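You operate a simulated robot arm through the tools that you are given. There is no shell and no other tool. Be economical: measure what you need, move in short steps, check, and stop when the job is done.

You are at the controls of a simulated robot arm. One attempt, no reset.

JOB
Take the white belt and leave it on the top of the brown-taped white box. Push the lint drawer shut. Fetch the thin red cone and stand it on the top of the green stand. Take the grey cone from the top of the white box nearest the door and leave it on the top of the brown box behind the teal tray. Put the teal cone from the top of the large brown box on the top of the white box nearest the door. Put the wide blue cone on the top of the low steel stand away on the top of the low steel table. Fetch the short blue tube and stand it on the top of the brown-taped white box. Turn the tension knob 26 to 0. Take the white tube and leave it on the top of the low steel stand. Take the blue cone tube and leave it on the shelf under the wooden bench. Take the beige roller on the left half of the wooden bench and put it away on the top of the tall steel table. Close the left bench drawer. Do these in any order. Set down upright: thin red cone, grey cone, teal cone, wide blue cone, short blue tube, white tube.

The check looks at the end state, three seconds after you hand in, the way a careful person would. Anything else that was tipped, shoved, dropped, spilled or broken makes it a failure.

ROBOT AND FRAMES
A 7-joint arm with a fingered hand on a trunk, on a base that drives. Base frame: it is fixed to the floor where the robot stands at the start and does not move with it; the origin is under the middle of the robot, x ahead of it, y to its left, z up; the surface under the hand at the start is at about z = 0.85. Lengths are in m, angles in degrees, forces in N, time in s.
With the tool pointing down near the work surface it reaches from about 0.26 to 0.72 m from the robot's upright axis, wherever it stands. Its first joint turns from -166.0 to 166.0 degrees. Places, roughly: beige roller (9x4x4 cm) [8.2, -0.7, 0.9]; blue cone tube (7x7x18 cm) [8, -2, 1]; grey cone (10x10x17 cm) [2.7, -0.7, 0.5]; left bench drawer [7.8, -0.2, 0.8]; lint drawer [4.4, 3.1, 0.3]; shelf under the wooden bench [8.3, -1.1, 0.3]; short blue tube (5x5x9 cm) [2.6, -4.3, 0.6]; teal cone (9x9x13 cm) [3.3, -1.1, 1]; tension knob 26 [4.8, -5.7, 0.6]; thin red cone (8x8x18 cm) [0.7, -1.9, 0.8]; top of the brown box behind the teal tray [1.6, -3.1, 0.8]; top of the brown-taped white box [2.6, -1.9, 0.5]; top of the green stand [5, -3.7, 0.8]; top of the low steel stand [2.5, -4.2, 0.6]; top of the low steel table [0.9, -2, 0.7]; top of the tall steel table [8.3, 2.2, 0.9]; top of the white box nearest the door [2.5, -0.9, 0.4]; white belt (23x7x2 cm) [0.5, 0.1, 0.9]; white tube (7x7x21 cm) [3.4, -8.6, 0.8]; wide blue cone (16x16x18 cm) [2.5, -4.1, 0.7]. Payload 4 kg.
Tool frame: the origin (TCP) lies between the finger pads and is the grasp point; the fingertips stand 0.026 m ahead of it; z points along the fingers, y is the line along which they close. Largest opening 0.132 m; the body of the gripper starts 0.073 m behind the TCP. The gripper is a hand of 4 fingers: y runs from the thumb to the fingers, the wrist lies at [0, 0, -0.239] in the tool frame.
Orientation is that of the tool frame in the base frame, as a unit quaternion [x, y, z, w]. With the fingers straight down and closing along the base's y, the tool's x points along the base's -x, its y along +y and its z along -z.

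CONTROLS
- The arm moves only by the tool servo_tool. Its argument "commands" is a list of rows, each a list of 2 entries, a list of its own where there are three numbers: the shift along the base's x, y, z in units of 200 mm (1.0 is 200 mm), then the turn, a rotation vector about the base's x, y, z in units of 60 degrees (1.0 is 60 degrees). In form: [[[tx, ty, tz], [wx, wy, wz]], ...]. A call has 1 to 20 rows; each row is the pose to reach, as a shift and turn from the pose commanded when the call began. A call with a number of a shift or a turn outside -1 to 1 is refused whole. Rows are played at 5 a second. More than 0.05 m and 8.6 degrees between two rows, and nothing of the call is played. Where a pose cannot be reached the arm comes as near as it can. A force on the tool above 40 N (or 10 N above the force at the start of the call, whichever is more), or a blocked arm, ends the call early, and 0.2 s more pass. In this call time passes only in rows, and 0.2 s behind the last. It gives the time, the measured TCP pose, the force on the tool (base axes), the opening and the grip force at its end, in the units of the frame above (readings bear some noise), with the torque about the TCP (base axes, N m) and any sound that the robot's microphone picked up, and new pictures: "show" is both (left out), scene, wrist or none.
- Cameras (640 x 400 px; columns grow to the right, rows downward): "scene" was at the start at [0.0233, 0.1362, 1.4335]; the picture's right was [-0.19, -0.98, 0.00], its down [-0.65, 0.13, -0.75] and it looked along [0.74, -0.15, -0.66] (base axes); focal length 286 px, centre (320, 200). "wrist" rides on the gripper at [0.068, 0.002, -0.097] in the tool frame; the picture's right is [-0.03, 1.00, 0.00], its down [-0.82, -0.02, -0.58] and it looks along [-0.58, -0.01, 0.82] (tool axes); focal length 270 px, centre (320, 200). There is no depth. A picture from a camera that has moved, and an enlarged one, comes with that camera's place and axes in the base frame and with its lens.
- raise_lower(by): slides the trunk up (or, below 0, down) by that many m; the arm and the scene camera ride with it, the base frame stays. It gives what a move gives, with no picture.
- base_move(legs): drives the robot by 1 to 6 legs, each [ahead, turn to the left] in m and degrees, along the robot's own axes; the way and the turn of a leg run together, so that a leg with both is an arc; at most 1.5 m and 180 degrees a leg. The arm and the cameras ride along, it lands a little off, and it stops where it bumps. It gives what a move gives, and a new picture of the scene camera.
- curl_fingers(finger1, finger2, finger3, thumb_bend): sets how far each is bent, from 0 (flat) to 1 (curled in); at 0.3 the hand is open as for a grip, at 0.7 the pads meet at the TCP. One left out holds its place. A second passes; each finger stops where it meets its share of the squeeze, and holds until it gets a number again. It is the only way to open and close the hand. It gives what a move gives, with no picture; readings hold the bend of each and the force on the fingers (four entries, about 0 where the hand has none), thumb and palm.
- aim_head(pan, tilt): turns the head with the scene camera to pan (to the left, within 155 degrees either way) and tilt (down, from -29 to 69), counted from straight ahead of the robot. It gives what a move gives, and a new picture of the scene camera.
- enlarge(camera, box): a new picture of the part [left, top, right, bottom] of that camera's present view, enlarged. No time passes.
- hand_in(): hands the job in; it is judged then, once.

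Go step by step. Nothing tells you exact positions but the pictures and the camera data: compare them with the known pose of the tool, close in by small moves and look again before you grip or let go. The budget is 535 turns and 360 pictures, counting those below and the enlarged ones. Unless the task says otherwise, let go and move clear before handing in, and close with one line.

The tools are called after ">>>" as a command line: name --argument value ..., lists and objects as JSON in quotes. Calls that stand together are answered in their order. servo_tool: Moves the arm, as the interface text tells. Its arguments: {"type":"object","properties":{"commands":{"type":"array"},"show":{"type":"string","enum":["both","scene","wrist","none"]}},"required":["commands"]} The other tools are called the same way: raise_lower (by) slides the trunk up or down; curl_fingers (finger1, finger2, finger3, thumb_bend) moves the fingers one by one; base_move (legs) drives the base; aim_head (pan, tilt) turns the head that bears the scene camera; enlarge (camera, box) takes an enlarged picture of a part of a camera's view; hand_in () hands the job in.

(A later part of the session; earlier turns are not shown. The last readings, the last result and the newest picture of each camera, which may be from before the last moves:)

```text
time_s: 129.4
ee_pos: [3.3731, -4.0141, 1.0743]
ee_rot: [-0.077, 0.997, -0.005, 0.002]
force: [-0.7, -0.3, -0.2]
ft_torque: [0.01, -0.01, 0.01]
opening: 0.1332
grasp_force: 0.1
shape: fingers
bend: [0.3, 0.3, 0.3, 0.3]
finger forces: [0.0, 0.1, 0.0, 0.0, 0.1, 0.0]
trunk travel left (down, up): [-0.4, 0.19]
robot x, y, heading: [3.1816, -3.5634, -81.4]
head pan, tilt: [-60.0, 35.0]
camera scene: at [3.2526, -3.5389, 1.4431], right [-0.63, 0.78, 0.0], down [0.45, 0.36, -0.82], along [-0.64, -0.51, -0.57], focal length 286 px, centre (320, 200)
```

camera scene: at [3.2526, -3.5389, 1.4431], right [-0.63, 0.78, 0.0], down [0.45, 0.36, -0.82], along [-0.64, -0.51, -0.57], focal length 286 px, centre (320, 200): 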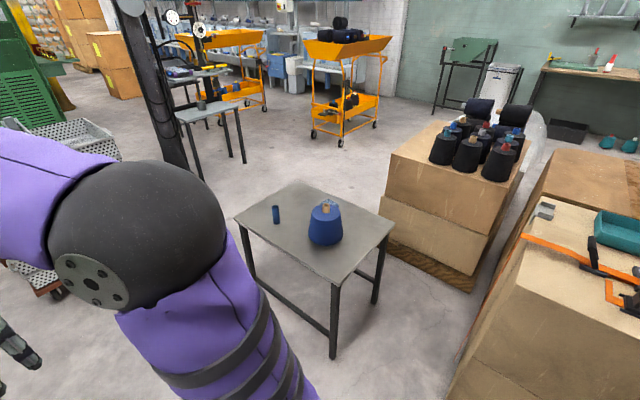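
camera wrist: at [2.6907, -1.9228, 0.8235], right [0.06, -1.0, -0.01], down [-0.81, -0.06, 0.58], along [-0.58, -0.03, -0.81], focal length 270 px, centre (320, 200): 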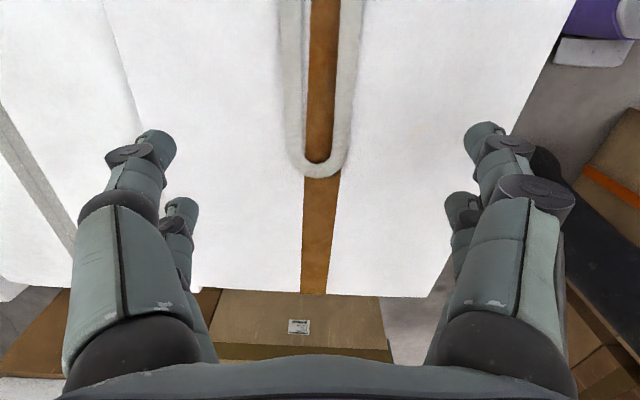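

The stand top spans x 2.27–2.69 and y −4.51 to −3.9. The tube is near (2.58, −4.33) and the cone near (2.53, −4.1), so I'll station myself on its +x side.

>>> base_move --legs '[[0, -8.6], [0.7, 0], [0, -90]]'

>>> aim_head --pan 0 --tilt 50

>>> enlarge --camera "wrist" --box '[0, 0, 640, 400]'

```text
time_s: 138.2
ee_pos: [2.7016, -4.3763, 1.0745]
ee_rot: [0.717, 0.697, -0.004, -0.005]
force: [0.2, 0.1, -0.1]
ft_torque: [-0.02, 0.03, -0.04]
opening: 0.1328
grasp_force: 0.1
shape: fingers
bend: [0.3, 0.3, 0.3, 0.3]
finger forces: [0.0, 0.1, 0.0, 0.0, 0.0, 0.1]
trunk travel left (down, up): [-0.4, 0.19]
robot x, y, heading: [3.1788, -4.2672, 178.2]
head pan, tilt: [-60.0, 35.0]
camera scene: at [3.1921, -4.3446, 1.4431], right [0.88, 0.47, 0.0], down [0.27, -0.51, -0.82], along [-0.39, 0.72, -0.57], focal length 286 px, centre (320, 200)
```

scene: 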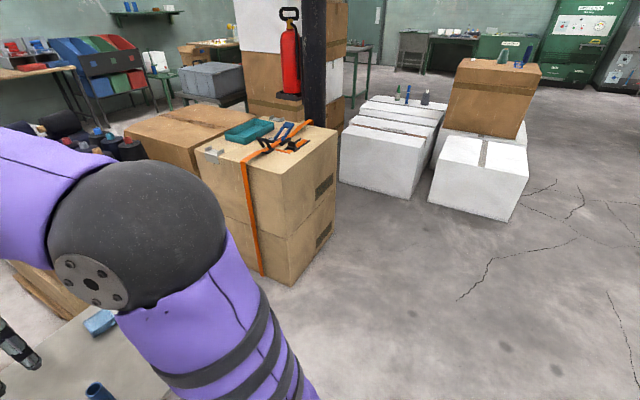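

```text
time_s: 139.5
ee_pos: [2.7023, -4.3757, 1.0745]
ee_rot: [0.717, 0.697, -0.005, -0.003]
force: [0.1, -0.6, 0.0]
ft_torque: [0.02, 0.01, 0.0]
opening: 0.1328
grasp_force: 0.1
shape: fingers
bend: [0.3, 0.3, 0.3, 0.3]
finger forces: [0.1, 0.0, 0.1, 0.0, 0.0, 0.1]
trunk travel left (down, up): [-0.4, 0.19]
robot x, y, heading: [3.179, -4.2668, 178.3]
head pan, tilt: [0.0, 50.0]
camera scene: at [3.1566, -4.4197, 1.4214], right [0.03, 1.0, 0.0], down [0.77, -0.03, -0.64], along [-0.64, 0.02, -0.77], focal length 286 px, centre (320, 200)
```

scene: 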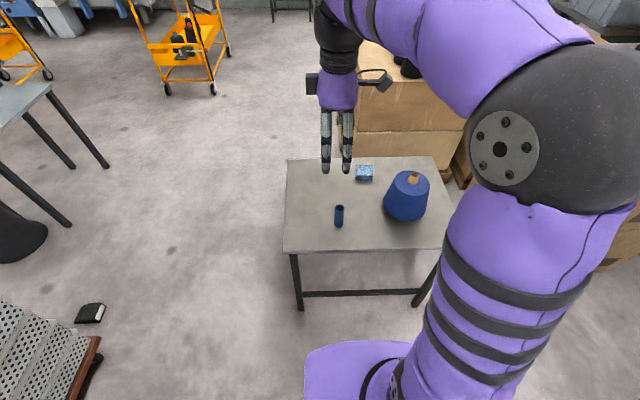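

```text
1.00 times, centred on (320, 200) of wrist (not enlarged: the box is as wide or as high as the picture)
camera zoom: at [2.7068, -4.3065, 1.1706], right [1.0, -0.05, -0.01], down [-0.04, -0.81, 0.58], along [-0.04, -0.58, -0.81], focal length 270 px, centre (320, 200)
```

zoom: 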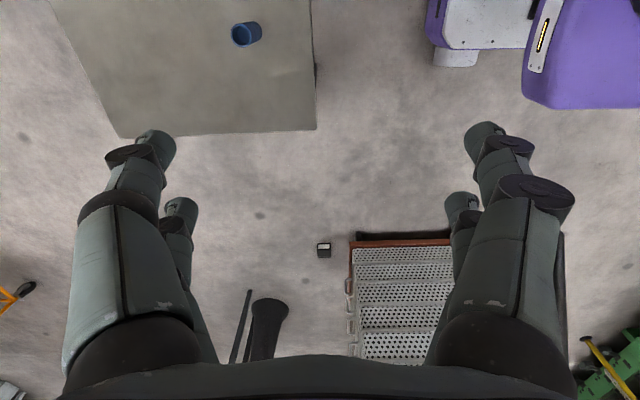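

The tube is at about (2.59, −4.335). I'll centre over it, then lower the trunk by 0.3.

>>> servo_tool --commands '[[[-0.2, 0.08, 0], [0, 0, 0]], [[-0.4, 0.16, 0], [0, 0, 0]], [[-0.56, 0.2, 0], [0, 0, 0]]]' --show "none"

>>> raise_lower --by -0.3

>>> enlarge --camera "wrist" --box '[0, 0, 640, 400]'

>>> enlarge --camera "scene" --box '[160, 0, 480, 200]'

```text
time_s: 140.3
ee_pos: [2.5911, -4.3344, 1.0753]
ee_rot: [0.717, 0.697, -0.005, -0.003]
force: [-0.1, 1.5, 0.2]
ft_torque: [-0.01, 0.01, 0.02]
opening: 0.133
grasp_force: 0.0
shape: fingers
bend: [0.3, 0.3, 0.3, 0.3]
finger forces: [0.0, 0.1, 0.0, 0.1, 0.0, 0.0]
trunk travel left (down, up): [-0.4, 0.19]
robot x, y, heading: [3.1774, -4.2661, 178.0]
head pan, tilt: [0.0, 50.0]
```

```text
time_s: 143.3
ee_pos: [2.5894, -4.3346, 0.776]
ee_rot: [0.717, 0.697, -0.004, -0.003]
force: [0.1, -0.7, -0.4]
ft_torque: [-0.03, 0.02, -0.01]
opening: 0.133
grasp_force: 0.0
shape: fingers
bend: [0.3, 0.3, 0.3, 0.3]
finger forces: [0.0, 0.1, 0.0, 0.0, 0.0, 0.0]
trunk travel left (down, up): [-0.1, 0.49]
robot x, y, heading: [3.1804, -4.2666, 178.3]
head pan, tilt: [0.0, 50.0]
```

```text
1.00 times, centred on (320, 200) of wrist (not enlarged: the box is as wide or as high as the picture)
camera zoom: at [2.596, -4.2658, 0.872], right [1.0, -0.05, -0.01], down [-0.04, -0.81, 0.58], along [-0.04, -0.58, -0.81], focal length 270 px, centre (320, 200)
```

zoom: 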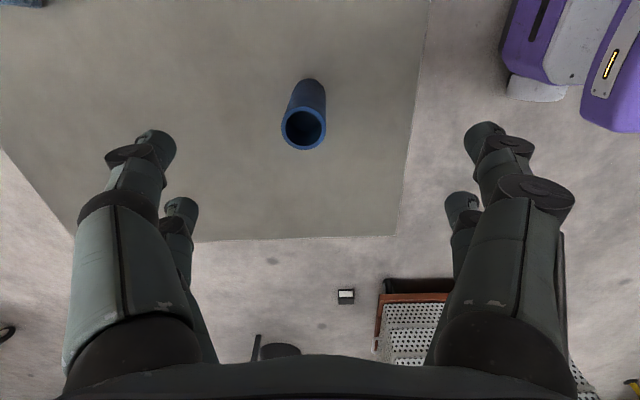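

```text
2.00 times, centred on (320, 100) of scene
camera zoom: at [3.1566, -4.4197, 1.1214], right [0.03, 1.0, 0.0], down [0.77, -0.03, -0.64], along [-0.64, 0.02, -0.77], focal length 571 px, centre (320, 400)
```

zoom: 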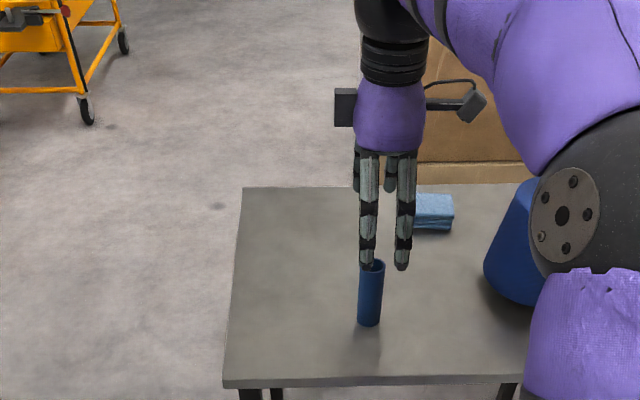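

The views agree: the tube is at (2.579, −4.334) and the table top is at 0.60. I'll descend around it and grip.

>>> servo_tool --commands '[[[-0.05, 0, -0.15], [0, 0, 0]], [[-0.05, 0, -0.3], [0, 0, 0]], [[-0.05, 0, -0.45], [0, 0, 0]], [[-0.05, 0, -0.605], [0, 0, 0]]]' --show "wrist"

>>> curl_fingers --finger1 0.7 --finger2 0.7 --finger3 0.7 --thumb_bend 0.7

>>> enlarge --camera "wrist" --box '[0, 0, 640, 400]'

```text
time_s: 144.3
ee_pos: [2.5795, -4.3347, 0.656]
ee_rot: [0.717, 0.697, -0.005, -0.002]
force: [0.0, 0.4, 0.9]
ft_torque: [-0.01, 0.01, -0.01]
opening: 0.1328
grasp_force: 0.1
shape: fingers
bend: [0.3, 0.3, 0.3, 0.3]
finger forces: [0.1, 0.0, 0.0, 0.1, 0.1, 0.0]
trunk travel left (down, up): [-0.1, 0.49]
robot x, y, heading: [3.1762, -4.2643, 178.1]
head pan, tilt: [0.0, 50.0]
camera wrist: at [2.5858, -4.2658, 0.7522], right [1.0, -0.05, -0.01], down [-0.04, -0.81, 0.58], along [-0.04, -0.58, -0.81], focal length 270 px, centre (320, 200)
```

wrist: 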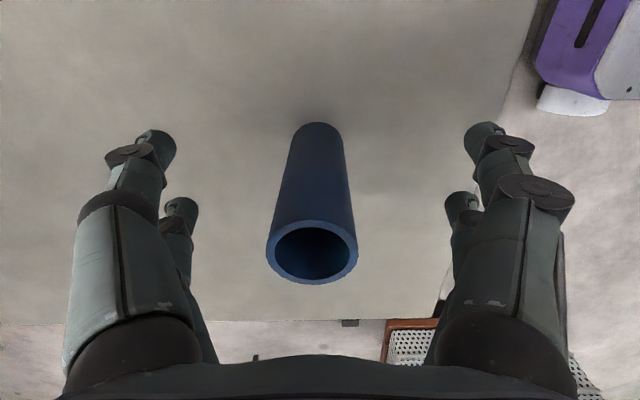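

```text
time_s: 145.3
ee_pos: [2.5797, -4.3353, 0.6571]
ee_rot: [0.717, 0.697, -0.004, -0.004]
force: [-0.6, 0.1, 0.3]
ft_torque: [-0.02, -0.01, 0.01]
opening: 0.009
grasp_force: 4.4
shape: fingers
bend: [0.67, 0.67, 0.67, 0.69]
finger forces: [2.1, 2.3, 2.3, 0.1, 2.2, 0.0]
trunk travel left (down, up): [-0.1, 0.49]
robot x, y, heading: [3.1784, -4.2685, 178.2]
head pan, tilt: [0.0, 50.0]
```

```text
1.00 times, centred on (320, 200) of wrist (not enlarged: the box is as wide or as high as the picture)
camera zoom: at [2.5856, -4.2658, 0.7524], right [1.0, -0.05, -0.01], down [-0.04, -0.81, 0.58], along [-0.04, -0.58, -0.81], focal length 270 px, centre (320, 200)
```

zoom: 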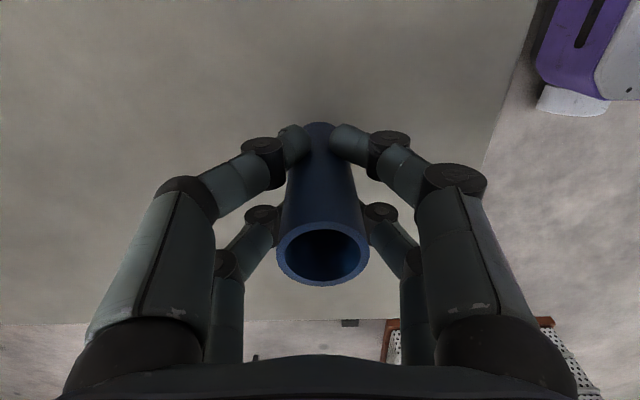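

Four pads touch the tube but lightly, about 2 N each. I'll squeeze more before lifting.

>>> curl_fingers --finger1 0.8 --finger2 0.8 --finger3 0.8 --thumb_bend 0.8

>>> servo_tool --commands '[[[0, 0, 0.1], [0, 0, 0]], [[0, 0, 0.25], [0, 0, 0]], [[0, 0, 0.45], [0, 0, 0]]]' --show "both"

```text
time_s: 146.3
ee_pos: [2.5806, -4.3348, 0.6555]
ee_rot: [0.717, 0.697, -0.004, -0.003]
force: [0.5, -0.4, -0.2]
ft_torque: [-0.01, -0.01, 0.0]
opening: 0.0
grasp_force: 22.1
shape: fingers
bend: [0.72, 0.71, 0.72, 0.74]
finger forces: [10.1, 12.8, 8.8, 0.0, 11.7, 0.1]
trunk travel left (down, up): [-0.1, 0.49]
robot x, y, heading: [3.177, -4.2661, 178.4]
head pan, tilt: [0.0, 50.0]
```

```text
time_s: 147.1
ee_pos: [2.5827, -4.3361, 0.7458]
ee_rot: [0.717, 0.697, -0.004, -0.003]
force: [-0.9, 0.5, 0.1]
ft_torque: [-0.02, 0.02, 0.04]
opening: 0.0
grasp_force: 22.2
shape: fingers
bend: [0.72, 0.71, 0.72, 0.74]
finger forces: [10.4, 12.9, 9.1, 0.1, 11.9, 0.0]
trunk travel left (down, up): [-0.1, 0.49]
robot x, y, heading: [3.1787, -4.2681, 178.0]
head pan, tilt: [0.0, 50.0]
camera scene: at [3.1564, -4.4197, 1.1213], right [0.03, 1.0, 0.0], down [0.77, -0.03, -0.64], along [-0.64, 0.02, -0.77], focal length 286 px, centre (320, 200)
camera wrist: at [2.5873, -4.2675, 0.8424], right [1.0, -0.05, -0.01], down [-0.04, -0.81, 0.58], along [-0.04, -0.58, -0.81], focal length 270 px, centre (320, 200)
```

scene: 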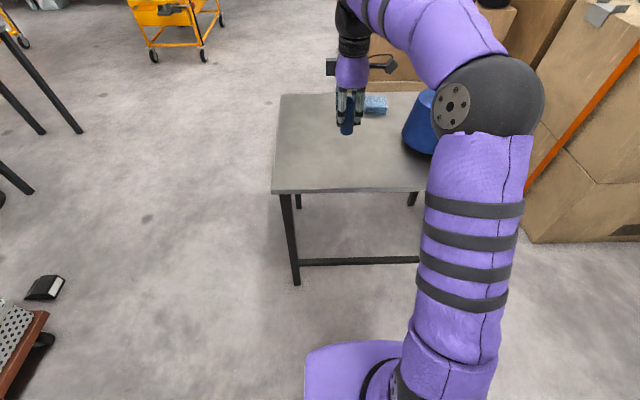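
wrist: 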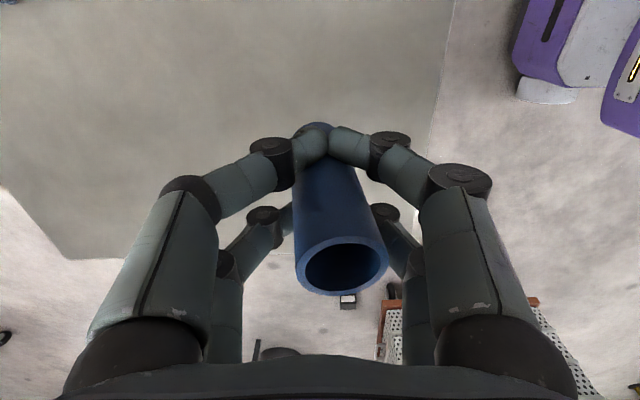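

The tube is held with a slight lean that I'll correct at placement. Raising the trunk and driving back to the brown-taped box.

>>> raise_lower --by 0.25

>>> base_move --legs '[[-0.2, 0], [0, -74], [1.4, 0], [0.2, 0]]'

>>> aim_head --pan 10 --tilt 45

```text
time_s: 149.7
ee_pos: [2.5817, -4.336, 0.9964]
ee_rot: [0.716, 0.698, -0.004, -0.003]
force: [-0.2, -0.5, -0.8]
ft_torque: [-0.02, -0.02, 0.0]
opening: 0.0001
grasp_force: 22.3
shape: fingers
bend: [0.72, 0.71, 0.72, 0.74]
finger forces: [10.4, 12.9, 9.2, 0.0, 11.9, 0.0]
trunk travel left (down, up): [-0.35, 0.24]
robot x, y, heading: [3.1772, -4.2665, 178.0]
head pan, tilt: [0.0, 50.0]
```

```text
time_s: 162.6
ee_pos: [2.7385, -2.1649, 0.9947]
ee_rot: [0.992, 0.127, -0.001, -0.005]
force: [-0.2, 0.3, -0.6]
ft_torque: [-0.02, -0.01, 0.03]
opening: 0.0
grasp_force: 21.1
shape: fingers
bend: [0.72, 0.71, 0.72, 0.74]
finger forces: [9.4, 12.1, 8.8, 0.1, 12.3, 0.0]
trunk travel left (down, up): [-0.35, 0.24]
robot x, y, heading: [2.9723, -2.7172, 104.3]
head pan, tilt: [0.0, 50.0]
camera scene: at [2.8179, -2.74, 1.3713], right [0.97, 0.25, 0.0], down [0.19, -0.74, -0.64], along [-0.16, 0.62, -0.77], focal length 286 px, centre (320, 200)
```

scene: 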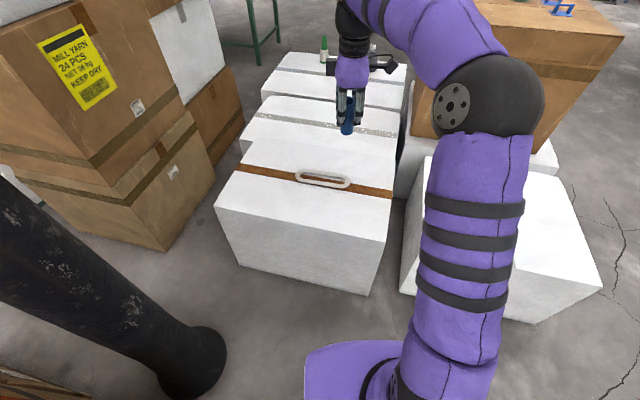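

```text
time_s: 163.3
ee_pos: [2.7386, -2.1654, 0.9958]
ee_rot: [0.992, 0.127, -0.001, -0.005]
force: [-0.6, -0.6, -0.8]
ft_torque: [0.04, 0.05, 0.0]
opening: 0.0
grasp_force: 21.4
shape: fingers
bend: [0.72, 0.71, 0.72, 0.74]
finger forces: [9.4, 12.1, 8.8, 0.0, 12.5, 0.0]
trunk travel left (down, up): [-0.35, 0.24]
robot x, y, heading: [2.9679, -2.7158, 104.2]
head pan, tilt: [10.0, 45.0]
camera scene: at [2.8034, -2.7404, 1.3783], right [0.91, 0.41, 0.0], down [0.29, -0.65, -0.71], along [-0.29, 0.64, -0.71], focal length 286 px, centre (320, 200)
```

scene: 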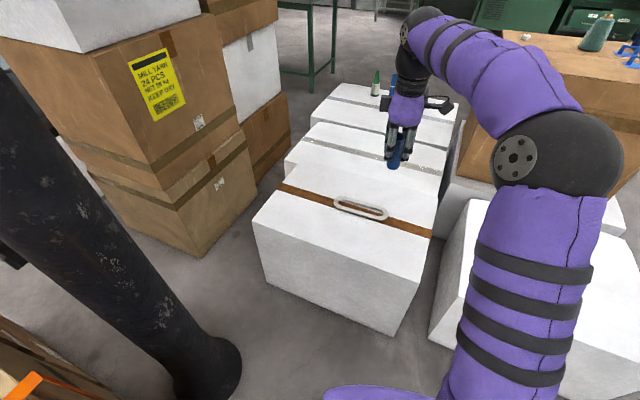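

I'll place the tube at about (2.65, −2.075), in front of the belt. Moving over and lowering.

>>> servo_tool --commands '[[[-0.15, 0.15, 0], [0, 0, 0]], [[-0.3, 0.3, 0], [0, 0, 0]], [[-0.44, 0.45, 0], [0, 0, 0]]]' --show "none"

>>> raise_lower --by -0.35

>>> enlarge --camera "wrist" --box '[0, 0, 640, 400]'

>>> enlarge --camera "scene" --box '[240, 40, 480, 190]'

```text
time_s: 164.1
ee_pos: [2.6711, -2.1015, 0.9853]
ee_rot: [0.992, 0.127, -0.001, -0.004]
force: [0.1, 0.2, -0.6]
ft_torque: [-0.01, -0.01, 0.03]
opening: 0.0
grasp_force: 21.8
shape: fingers
bend: [0.72, 0.71, 0.73, 0.75]
finger forces: [9.3, 11.6, 9.1, 0.0, 12.8, 0.0]
out of reach, approached as far as the arm can: row 3
trunk travel left (down, up): [-0.35, 0.24]
robot x, y, heading: [2.9725, -2.7202, 104.2]
head pan, tilt: [10.0, 45.0]
```

```text
time_s: 167.5
ee_pos: [2.6711, -2.1001, 0.6366]
ee_rot: [0.992, 0.125, -0.002, -0.006]
force: [0.0, -0.5, 0.6]
ft_torque: [0.03, 0.07, -0.01]
opening: 0.0
grasp_force: 22.1
shape: fingers
bend: [0.72, 0.71, 0.73, 0.75]
finger forces: [9.4, 11.8, 9.1, 0.0, 12.8, 0.0]
trunk travel left (down, up): [0.0, 0.59]
robot x, y, heading: [2.974, -2.7148, 103.9]
head pan, tilt: [10.0, 45.0]
```

```text
1.00 times, centred on (320, 200) of wrist (not enlarged: the box is as wide or as high as the picture)
camera zoom: at [2.7385, -2.0858, 0.733], right [0.23, -0.97, -0.01], down [-0.79, -0.19, 0.58], along [-0.57, -0.12, -0.81], focal length 270 px, centre (320, 200)
```

zoom: 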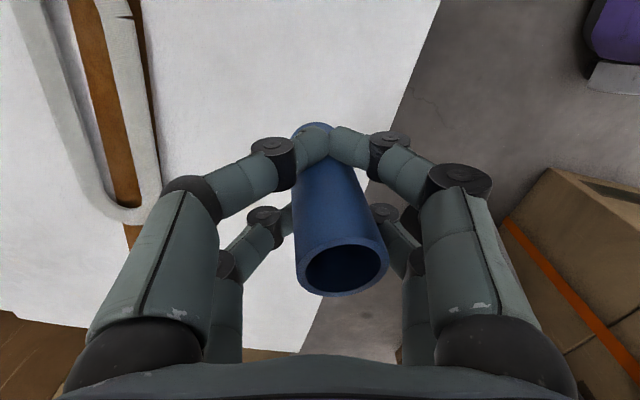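

```text
2.67 times, centred on (360, 115) of scene
camera zoom: at [2.8034, -2.7405, 1.0283], right [0.91, 0.41, 0.0], down [0.29, -0.65, -0.71], along [-0.29, 0.64, -0.71], focal length 762 px, centre (213, 427)
```

zoom: 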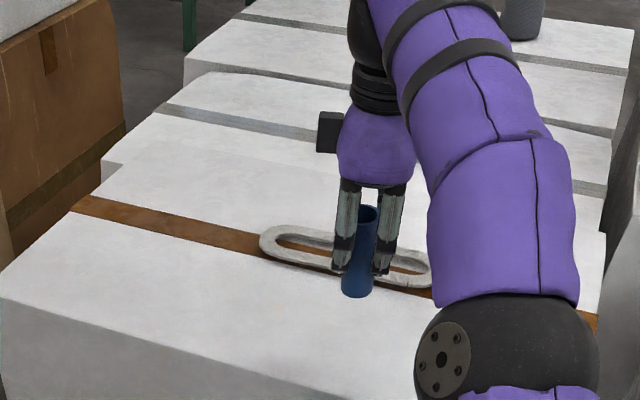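

The tube leans about 6° toward −y. I'll tilt the hand to correct, nudge +y by 2 cm, and lower to just above contact.

>>> servo_tool --commands '[[[0, 0.05, -0.05], [-0.05, 0, 0]], [[0, 0.1, -0.12], [-0.1, 0, 0]], [[0, 0.1, -0.22], [-0.1, 0, 0]], [[0, 0.1, -0.32], [-0.1, 0, 0]]]' --show "wrist"

>>> enlarge --camera "scene" --box '[300, 80, 460, 180]'

```text
time_s: 168.5
ee_pos: [2.6698, -2.0929, 0.5688]
ee_rot: [0.991, 0.126, -0.009, 0.047]
force: [-0.5, -0.1, -0.3]
ft_torque: [-0.01, 0.03, -0.01]
opening: 0.0003
grasp_force: 21.3
shape: fingers
bend: [0.72, 0.71, 0.73, 0.75]
finger forces: [9.2, 11.3, 9.3, 0.1, 13.0, 0.0]
out of reach, approached as far as the arm can: row 1, 2, 3, 4
trunk travel left (down, up): [0.0, 0.59]
robot x, y, heading: [2.9694, -2.7175, 104.1]
head pan, tilt: [10.0, 45.0]
camera wrist: at [2.7392, -2.0679, 0.6643], right [0.23, -0.97, 0.09], down [-0.79, -0.13, 0.6], along [-0.57, -0.21, -0.8], focal length 270 px, centre (320, 200)
```

wrist: 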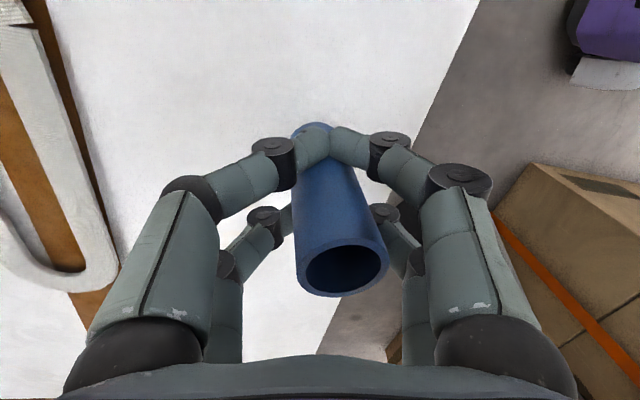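

```text
4.00 times, centred on (380, 130) of scene
camera zoom: at [2.8035, -2.7404, 1.0282], right [0.91, 0.41, 0.0], down [0.29, -0.65, -0.71], along [-0.29, 0.64, -0.71], focal length 1142 px, centre (80, 480)
```

zoom: 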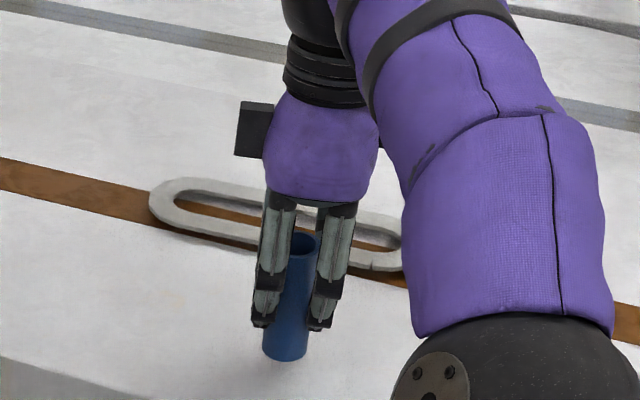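

The tube looks vertical now and its base is about 6 cm from the edge. Lowering to contact.

>>> servo_tool --commands '[[[0, 0, -0.03], [0, 0, 0]], [[0, 0, -0.05], [0, 0, 0]], [[0, 0, -0.065], [0, 0, 0]], [[0, 0, -0.075], [0, 0, 0]], [[0, 0, -0.085], [0, 0, 0]]]' --show "none"

```text
time_s: 169.7
ee_pos: [2.672, -2.0911, 0.5538]
ee_rot: [0.991, 0.126, -0.007, 0.047]
force: [0.8, 0.2, -0.4]
ft_torque: [-0.03, 0.04, 0.0]
opening: 0.0002
grasp_force: 21.3
shape: fingers
bend: [0.72, 0.71, 0.73, 0.75]
finger forces: [9.2, 11.3, 9.3, 0.1, 13.0, 0.1]
trunk travel left (down, up): [0.0, 0.59]
robot x, y, heading: [2.969, -2.7141, 104.2]
head pan, tilt: [10.0, 45.0]
```

>>> servo_tool --commands '[[[0, 0, -0.02], [0, 0, 0]], [[0, 0, -0.04], [0, 0, 0]], [[0, 0, -0.06], [0, 0, 0]]]' --show "none"

>>> enlarge --camera "scene" --box '[300, 80, 460, 180]'

```text
time_s: 170.5
ee_pos: [2.6735, -2.0915, 0.5479]
ee_rot: [0.991, 0.125, -0.01, 0.043]
force: [2.9, 2.0, 34.9]
ft_torque: [-0.14, 0.05, 0.05]
opening: 0.0
grasp_force: 38.5
shape: fingers
bend: [0.74, 0.73, 0.74, 0.77]
finger forces: [20.9, 14.7, 20.7, 0.0, 19.6, 0.1]
trunk travel left (down, up): [0.0, 0.59]
robot x, y, heading: [2.971, -2.7213, 103.9]
head pan, tilt: [10.0, 45.0]
```

```text
4.00 times, centred on (380, 130) of scene
camera zoom: at [2.8045, -2.7424, 1.029], right [0.91, 0.41, 0.0], down [0.29, -0.64, -0.71], along [-0.29, 0.65, -0.71], focal length 1142 px, centre (80, 480)
```

zoom: 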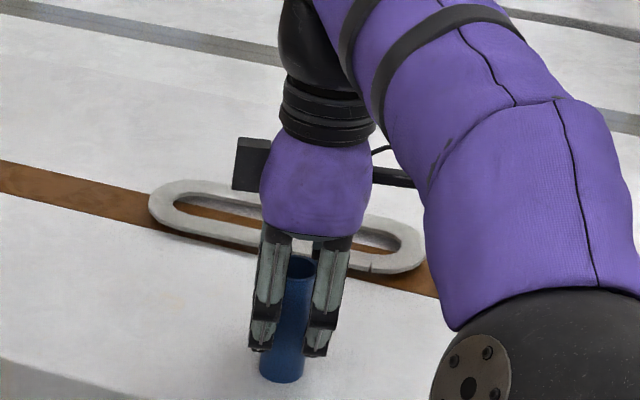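

Firm contact at 35 N. I'll relax it slightly, then open in two stages.

>>> servo_tool --commands '[[[0, 0, 0.03], [0, 0, 0]]]' --show "none"

>>> curl_fingers --finger1 0.62 --finger2 0.62 --finger3 0.62 --thumb_bend 0.62

>>> curl_fingers --finger1 0.3 --finger2 0.3 --finger3 0.3 --thumb_bend 0.3

>>> servo_tool --commands '[[[0, 0, 0.1], [0, 0, 0]], [[0, 0, 0.3], [0, 0, 0]], [[0, 0, 0.5], [0, 0, 0]], [[0, 0, 0.7], [0.1, 0, 0]]]' --show "both"

```text
time_s: 170.9
ee_pos: [2.6713, -2.092, 0.5477]
ee_rot: [0.991, 0.126, -0.009, 0.046]
force: [3.0, 2.0, 18.0]
ft_torque: [-0.1, 0.02, 0.08]
opening: 0.0003
grasp_force: 32.7
shape: fingers
bend: [0.74, 0.73, 0.74, 0.77]
finger forces: [16.8, 14.3, 15.5, 0.0, 19.5, 0.0]
trunk travel left (down, up): [0.0, 0.59]
robot x, y, heading: [2.9713, -2.7213, 104.4]
head pan, tilt: [10.0, 45.0]
```

```text
time_s: 171.9
ee_pos: [2.6725, -2.0913, 0.5477]
ee_rot: [0.991, 0.126, -0.008, 0.046]
force: [1.0, -0.2, -1.3]
ft_torque: [0.0, -0.05, 0.04]
opening: 0.0255
grasp_force: 0.0
shape: fingers
bend: [0.62, 0.62, 0.62, 0.62]
finger forces: [0.1, 0.0, 0.0, 0.0, 0.1, 0.0]
trunk travel left (down, up): [0.0, 0.59]
robot x, y, heading: [2.9704, -2.7196, 103.9]
head pan, tilt: [10.0, 45.0]
```

```text
time_s: 172.9
ee_pos: [2.6725, -2.0903, 0.5477]
ee_rot: [0.991, 0.127, -0.009, 0.047]
force: [-0.1, -0.3, 0.3]
ft_torque: [0.05, 0.0, 0.0]
opening: 0.1327
grasp_force: 0.0
shape: fingers
bend: [0.3, 0.3, 0.3, 0.3]
finger forces: [0.1, 0.1, 0.0, 0.0, 0.0, 0.0]
trunk travel left (down, up): [0.0, 0.59]
robot x, y, heading: [2.9718, -2.7185, 104.2]
head pan, tilt: [10.0, 45.0]
```

```text
time_s: 173.9
ee_pos: [2.6665, -2.1168, 0.6682]
ee_rot: [0.991, 0.136, -0.003, -0.014]
force: [1.2, 0.3, 0.2]
ft_torque: [-0.05, 0.04, 0.0]
opening: 0.1327
grasp_force: 0.1
shape: fingers
bend: [0.3, 0.3, 0.3, 0.3]
finger forces: [0.1, 0.0, 0.0, 0.1, 0.0, 0.0]
out of reach, approached as far as the arm can: row 2, 3, 4
trunk travel left (down, up): [0.0, 0.59]
robot x, y, heading: [2.9701, -2.7242, 104.2]
head pan, tilt: [10.0, 45.0]
camera scene: at [2.8033, -2.7399, 1.0281], right [0.91, 0.41, 0.0], down [0.29, -0.65, -0.71], along [-0.29, 0.64, -0.71], focal length 286 px, centre (320, 200)
camera wrist: at [2.7344, -2.102, 0.7643], right [0.25, -0.97, -0.03], down [-0.79, -0.22, 0.58], along [-0.57, -0.12, -0.81], focal length 270 px, centre (320, 200)
```

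scene: 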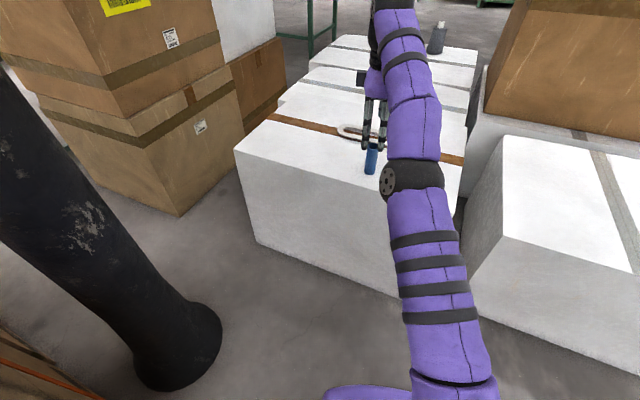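
wrist: 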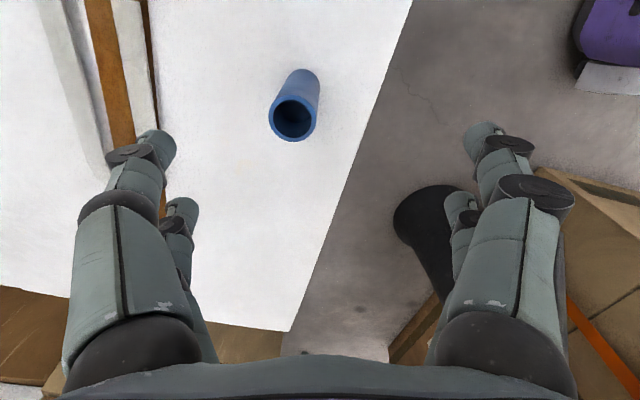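

The tube stands upright on the box. I'll raise up and return to the stand for the wide blue cone.

>>> raise_lower --by 0.42

>>> base_move --legs '[[-0.25, 0], [0, -100], [0, -88], [1.2, 0], [0, -94]]'

>>> aim_head --pan 0 --tilt 45

```text
refused: 0.42 is not a number from -0.4 to 0.4
```

```text
time_s: 194.5
ee_pos: [2.4887, -4.3157, 0.6688]
ee_rot: [0.679, 0.734, -0.012, -0.009]
force: [0.3, -0.1, 0.0]
ft_torque: [-0.02, 0.02, 0.02]
opening: 0.1327
grasp_force: 0.1
shape: fingers
bend: [0.3, 0.3, 0.3, 0.3]
finger forces: [0.0, 0.1, 0.1, 0.0, 0.0, 0.0]
trunk travel left (down, up): [0.0, 0.59]
robot x, y, heading: [3.1401, -4.137, -177.1]
head pan, tilt: [10.0, 45.0]
camera scene: at [3.1271, -4.3038, 1.0283], right [-0.23, 0.97, 0.0], down [0.69, 0.16, -0.71], along [-0.69, -0.16, -0.71], focal length 286 px, centre (320, 200)
```

scene: 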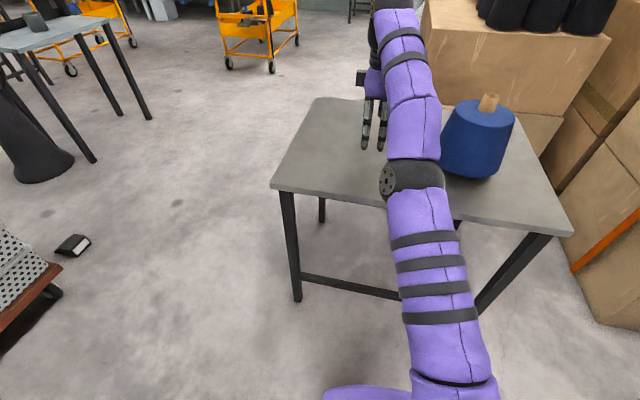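

```text
time_s: 195.2
ee_pos: [2.4881, -4.3155, 0.6707]
ee_rot: [0.678, 0.735, -0.012, -0.009]
force: [0.3, 0.4, 0.1]
ft_torque: [-0.05, 0.0, -0.01]
opening: 0.1327
grasp_force: 0.0
shape: fingers
bend: [0.3, 0.3, 0.3, 0.3]
finger forces: [0.0, 0.0, 0.0, 0.0, 0.1, 0.1]
trunk travel left (down, up): [0.0, 0.59]
robot x, y, heading: [3.1385, -4.1361, -177.1]
head pan, tilt: [0.0, 45.0]
camera scene: at [3.1252, -4.2898, 1.0283], right [-0.05, 1.0, 0.0], down [0.71, 0.04, -0.71], along [-0.71, -0.04, -0.71], focal length 286 px, centre (320, 200)
```

scene: 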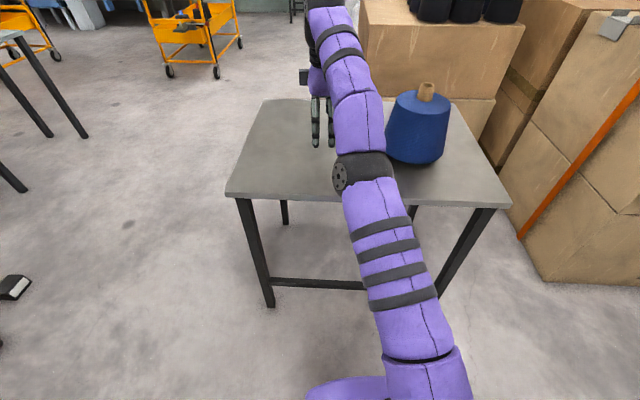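

The trunk raise was refused, so I drove with the hand low. I'll raise now and check that nothing was disturbed.

>>> raise_lower --by 0.4

>>> enlarge --camera "wrist" --box '[0, 0, 640, 400]'

>>> aim_head --pan -75 --tilt 20

```text
time_s: 199.1
ee_pos: [2.4891, -4.3167, 1.0699]
ee_rot: [0.679, 0.734, -0.011, -0.009]
force: [-0.4, 0.0, 0.0]
ft_torque: [-0.01, 0.01, 0.0]
opening: 0.1327
grasp_force: 0.0
shape: fingers
bend: [0.3, 0.3, 0.3, 0.3]
finger forces: [0.0, 0.0, 0.0, 0.0, 0.1, 0.0]
trunk travel left (down, up): [-0.4, 0.19]
robot x, y, heading: [3.14, -4.1333, -177.0]
head pan, tilt: [0.0, 45.0]
```

```text
1.00 times, centred on (320, 200) of wrist (not enlarged: the box is as wide or as high as the picture)
camera zoom: at [2.4885, -4.2473, 1.1657], right [1.0, 0.05, -0.03], down [0.06, -0.81, 0.58], along [0.01, -0.58, -0.81], focal length 270 px, centre (320, 200)
```

zoom: 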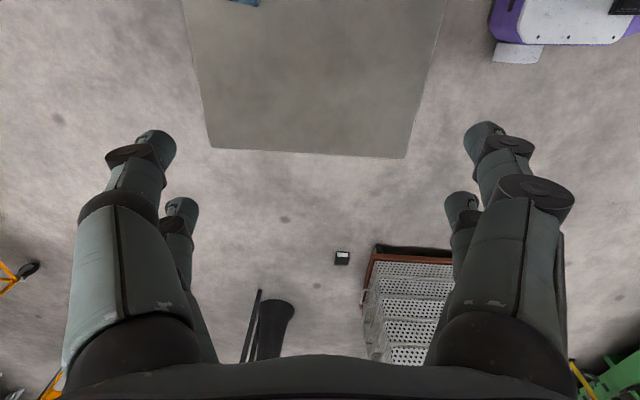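

```text
time_s: 200.5
ee_pos: [2.4889, -4.3169, 1.0687]
ee_rot: [0.679, 0.734, -0.012, -0.009]
force: [0.4, 0.0, -0.1]
ft_torque: [-0.01, 0.02, 0.02]
opening: 0.1326
grasp_force: 0.1
shape: fingers
bend: [0.3, 0.3, 0.3, 0.3]
finger forces: [0.1, 0.1, 0.0, 0.0, 0.0, 0.0]
trunk travel left (down, up): [-0.4, 0.19]
robot x, y, heading: [3.1392, -4.1345, -176.9]
head pan, tilt: [-75.0, 20.0]
camera scene: at [3.1774, -4.1969, 1.4669], right [0.95, 0.31, 0.0], down [0.11, -0.33, -0.94], along [-0.29, 0.89, -0.34], focal length 286 px, centre (320, 200)
```

scene: 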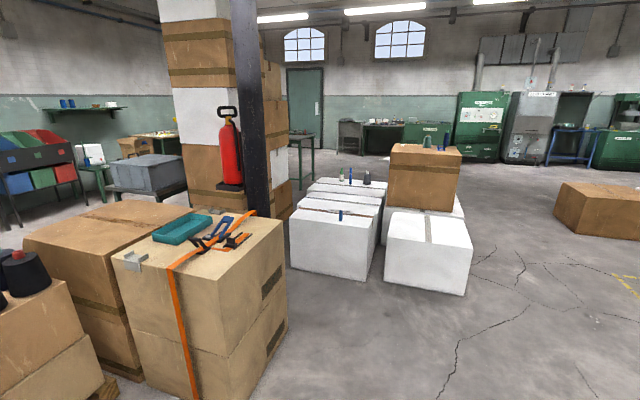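

The tube still stands and the sponge is untouched. Next I move the hand above the blue cone.

>>> servo_tool --commands '[[[0.05, 0.24, 0], [0, 0, 0]], [[0.1, 0.48, 0], [0, 0, 0]], [[0.15, 0.72, 0], [0, 0, 0]], [[0.2, 0.95, 0], [0, 0, 0]]]' --show "wrist"

>>> aim_head --pan 10 --tilt 45

```text
time_s: 201.5
ee_pos: [2.5302, -4.1242, 1.0694]
ee_rot: [0.678, 0.735, -0.012, -0.009]
force: [0.0, -0.3, 0.1]
ft_torque: [0.07, -0.01, -0.01]
opening: 0.1329
grasp_force: 0.0
shape: fingers
bend: [0.3, 0.3, 0.3, 0.3]
finger forces: [0.1, 0.0, 0.0, 0.0, 0.1, 0.0]
trunk travel left (down, up): [-0.4, 0.19]
robot x, y, heading: [3.1403, -4.1348, -176.9]
head pan, tilt: [-75.0, 20.0]
camera wrist: at [2.5291, -4.056, 1.1665], right [1.0, 0.05, -0.03], down [0.06, -0.81, 0.58], along [0.01, -0.58, -0.81], focal length 270 px, centre (320, 200)
```

wrist: 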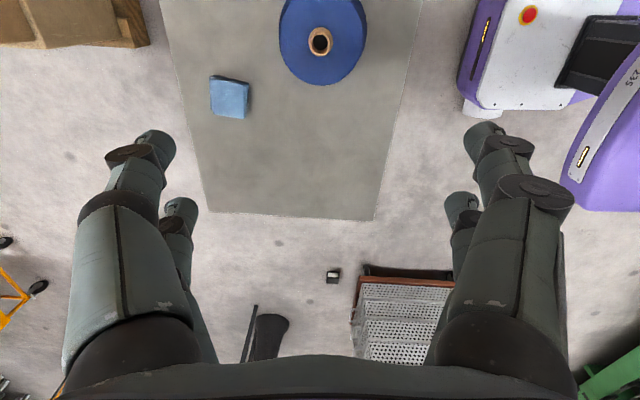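

```text
time_s: 203.1
ee_pos: [2.5301, -4.1253, 1.0712]
ee_rot: [0.679, 0.734, -0.012, -0.008]
force: [0.0, 0.9, 0.0]
ft_torque: [0.01, 0.0, -0.03]
opening: 0.133
grasp_force: 0.1
shape: fingers
bend: [0.3, 0.3, 0.3, 0.3]
finger forces: [0.0, 0.0, 0.0, 0.0, 0.0, 0.0]
trunk travel left (down, up): [-0.4, 0.19]
robot x, y, heading: [3.1403, -4.1329, -176.8]
head pan, tilt: [10.0, 45.0]
camera scene: at [3.1269, -4.3037, 1.4283], right [-0.22, 0.97, 0.0], down [0.69, 0.16, -0.71], along [-0.69, -0.16, -0.71], focal length 286 px, centre (320, 200)
```

scene: 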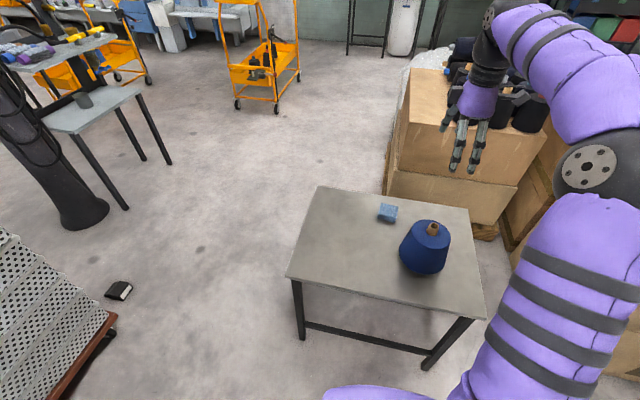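

>>> enlarge --camera "scene" --box '[360, 190, 488, 270]'

```text
5.00 times, centred on (424, 230) of scene
camera zoom: at [3.1269, -4.3037, 1.4283], right [-0.22, 0.97, 0.0], down [0.69, 0.16, -0.71], along [-0.69, -0.16, -0.71], focal length 1428 px, centre (-200, 50)
```

zoom: 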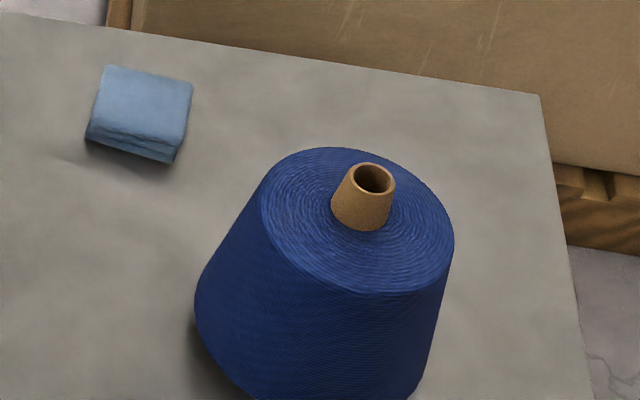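

The cone has a short cardboard tip and a yarn shoulder about 12 cm across. I'll test how wide the hand opens beyond the standard opening.

>>> curl_fingers --finger1 0.12 --finger2 0.12 --finger3 0.12 --thumb_bend 0.12

>>> enlarge --camera "wrist" --box '[0, 0, 640, 400]'

```text
time_s: 204.1
ee_pos: [2.5298, -4.1246, 1.0712]
ee_rot: [0.679, 0.734, -0.012, -0.008]
force: [0.0, -0.5, 0.3]
ft_torque: [-0.03, -0.03, 0.01]
opening: 0.1693
grasp_force: 0.1
shape: fingers
bend: [0.12, 0.12, 0.12, 0.12]
finger forces: [0.1, 0.0, 0.0, 0.0, 0.1, 0.1]
trunk travel left (down, up): [-0.4, 0.19]
robot x, y, heading: [3.1408, -4.1346, -177.1]
head pan, tilt: [10.0, 45.0]
```

```text
1.00 times, centred on (320, 200) of wrist (not enlarged: the box is as wide or as high as the picture)
camera zoom: at [2.5291, -4.0558, 1.1666], right [1.0, 0.05, -0.03], down [0.06, -0.81, 0.58], along [0.01, -0.58, -0.81], focal length 270 px, centre (320, 200)
```

zoom: 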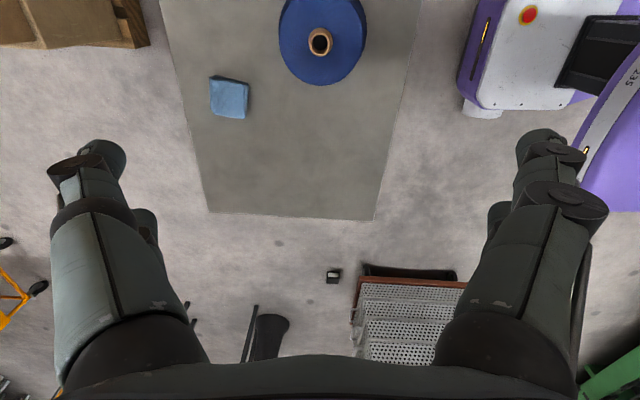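

At bend 0.12 it opens to 0.169 m, so I can grip the yarn body. Centring over (2.52, −4.09) and lowering.

>>> servo_tool --commands '[[[-0.03, 0.1, 0], [0, 0, 0]], [[-0.05, 0.175, 0], [0, 0, 0]]]' --show "none"

>>> raise_lower --by -0.2

>>> enlarge --camera "wrist" --box '[0, 0, 640, 400]'

>>> enlarge --camera "scene" --box '[320, 50, 560, 200]'

```text
time_s: 204.7
ee_pos: [2.5167, -4.0899, 1.069]
ee_rot: [0.679, 0.734, -0.012, -0.009]
force: [-0.6, 0.8, -0.1]
ft_torque: [-0.04, -0.02, -0.04]
opening: 0.169
grasp_force: 0.1
shape: fingers
bend: [0.12, 0.12, 0.12, 0.12]
finger forces: [0.0, 0.0, 0.1, 0.0, 0.0, 0.0]
trunk travel left (down, up): [-0.4, 0.19]
robot x, y, heading: [3.1363, -4.1342, -177.4]
head pan, tilt: [10.0, 45.0]
```

```text
time_s: 206.9
ee_pos: [2.5199, -4.092, 0.8705]
ee_rot: [0.679, 0.734, -0.012, -0.008]
force: [1.0, -0.5, -0.9]
ft_torque: [0.02, -0.03, 0.02]
opening: 0.1692
grasp_force: 0.0
shape: fingers
bend: [0.12, 0.12, 0.12, 0.12]
finger forces: [0.0, 0.1, 0.1, 0.0, 0.0, 0.0]
trunk travel left (down, up): [-0.2, 0.39]
robot x, y, heading: [3.1373, -4.1329, -176.9]
head pan, tilt: [10.0, 45.0]
```

```text
1.00 times, centred on (320, 200) of wrist (not enlarged: the box is as wide or as high as the picture)
camera zoom: at [2.5195, -4.0217, 0.9664], right [1.0, 0.05, -0.03], down [0.06, -0.81, 0.58], along [0.01, -0.58, -0.81], focal length 270 px, centre (320, 200)
```

zoom: 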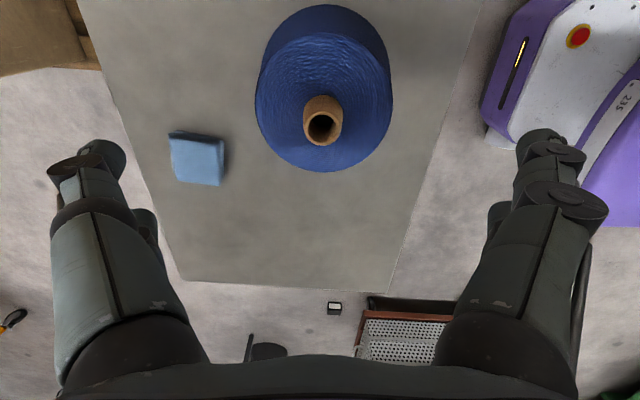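

```text
2.67 times, centred on (440, 125) of scene
camera zoom: at [3.1271, -4.3037, 1.2283], right [-0.23, 0.97, 0.0], down [0.69, 0.16, -0.71], along [-0.69, -0.16, -0.71], focal length 762 px, centre (0, 400)
```

zoom: 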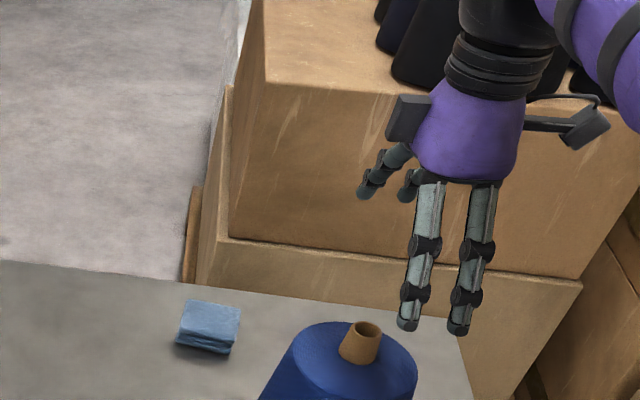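

The tip is exactly under the TCP. Descending to TCP z≈0.725.

>>> servo_tool --commands '[[[0, 0, -0.15], [0, 0, 0]], [[0, 0, -0.3], [0, 0, 0]], [[0, 0, -0.45], [0, 0, 0]], [[0, 0, -0.6], [0, 0, 0]], [[0, 0, -0.72], [0, 0, 0]]]' --show "wrist"

>>> curl_fingers --finger1 0.45 --finger2 0.45 --finger3 0.45 --thumb_bend 0.45

>>> enlarge --camera "wrist" --box '[0, 0, 640, 400]'

```text
time_s: 208.1
ee_pos: [2.5218, -4.089, 0.7276]
ee_rot: [0.678, 0.734, -0.012, -0.01]
force: [0.0, 0.6, -0.4]
ft_torque: [0.02, 0.02, -0.03]
opening: 0.1691
grasp_force: 0.1
shape: fingers
bend: [0.12, 0.12, 0.12, 0.12]
finger forces: [0.0, 0.0, 0.0, 0.0, 0.0, 0.0]
trunk travel left (down, up): [-0.2, 0.39]
robot x, y, heading: [3.1385, -4.1355, -177.1]
head pan, tilt: [10.0, 45.0]
camera wrist: at [2.5203, -4.0201, 0.823], right [1.0, 0.05, -0.03], down [0.06, -0.81, 0.58], along [0.01, -0.58, -0.81], focal length 270 px, centre (320, 200)
```

wrist: 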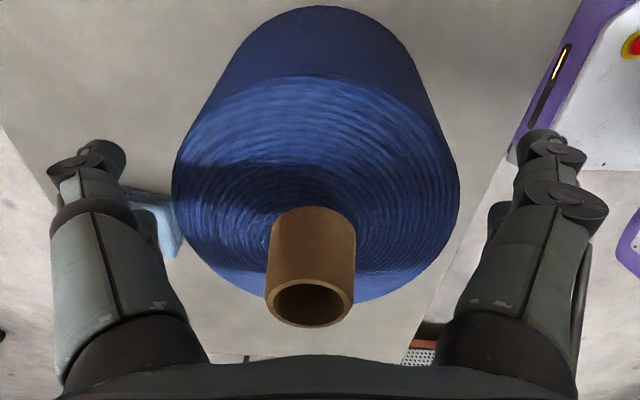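

```text
time_s: 209.1
ee_pos: [2.5205, -4.0903, 0.7268]
ee_rot: [0.679, 0.734, -0.013, -0.01]
force: [-3.9, -0.2, 4.1]
ft_torque: [-0.05, -0.03, -0.02]
opening: 0.115
grasp_force: 20.7
shape: fingers
bend: [0.35, 0.34, 0.37, 0.4]
finger forces: [8.1, 10.7, 9.1, 0.0, 13.6, 0.1]
trunk travel left (down, up): [-0.2, 0.39]
robot x, y, heading: [3.1406, -4.137, -177.2]
head pan, tilt: [10.0, 45.0]
```

```text
1.00 times, centred on (320, 200) of wrist (not enlarged: the box is as wide or as high as the picture)
camera zoom: at [2.5201, -4.02, 0.8236], right [1.0, 0.05, -0.03], down [0.06, -0.81, 0.58], along [0.01, -0.58, -0.81], focal length 270 px, centre (320, 200)
```

zoom: 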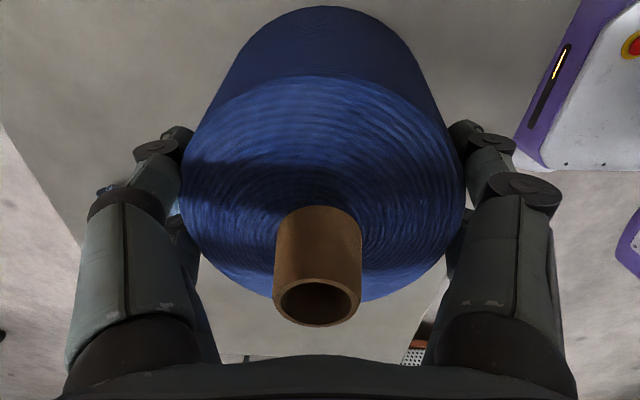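

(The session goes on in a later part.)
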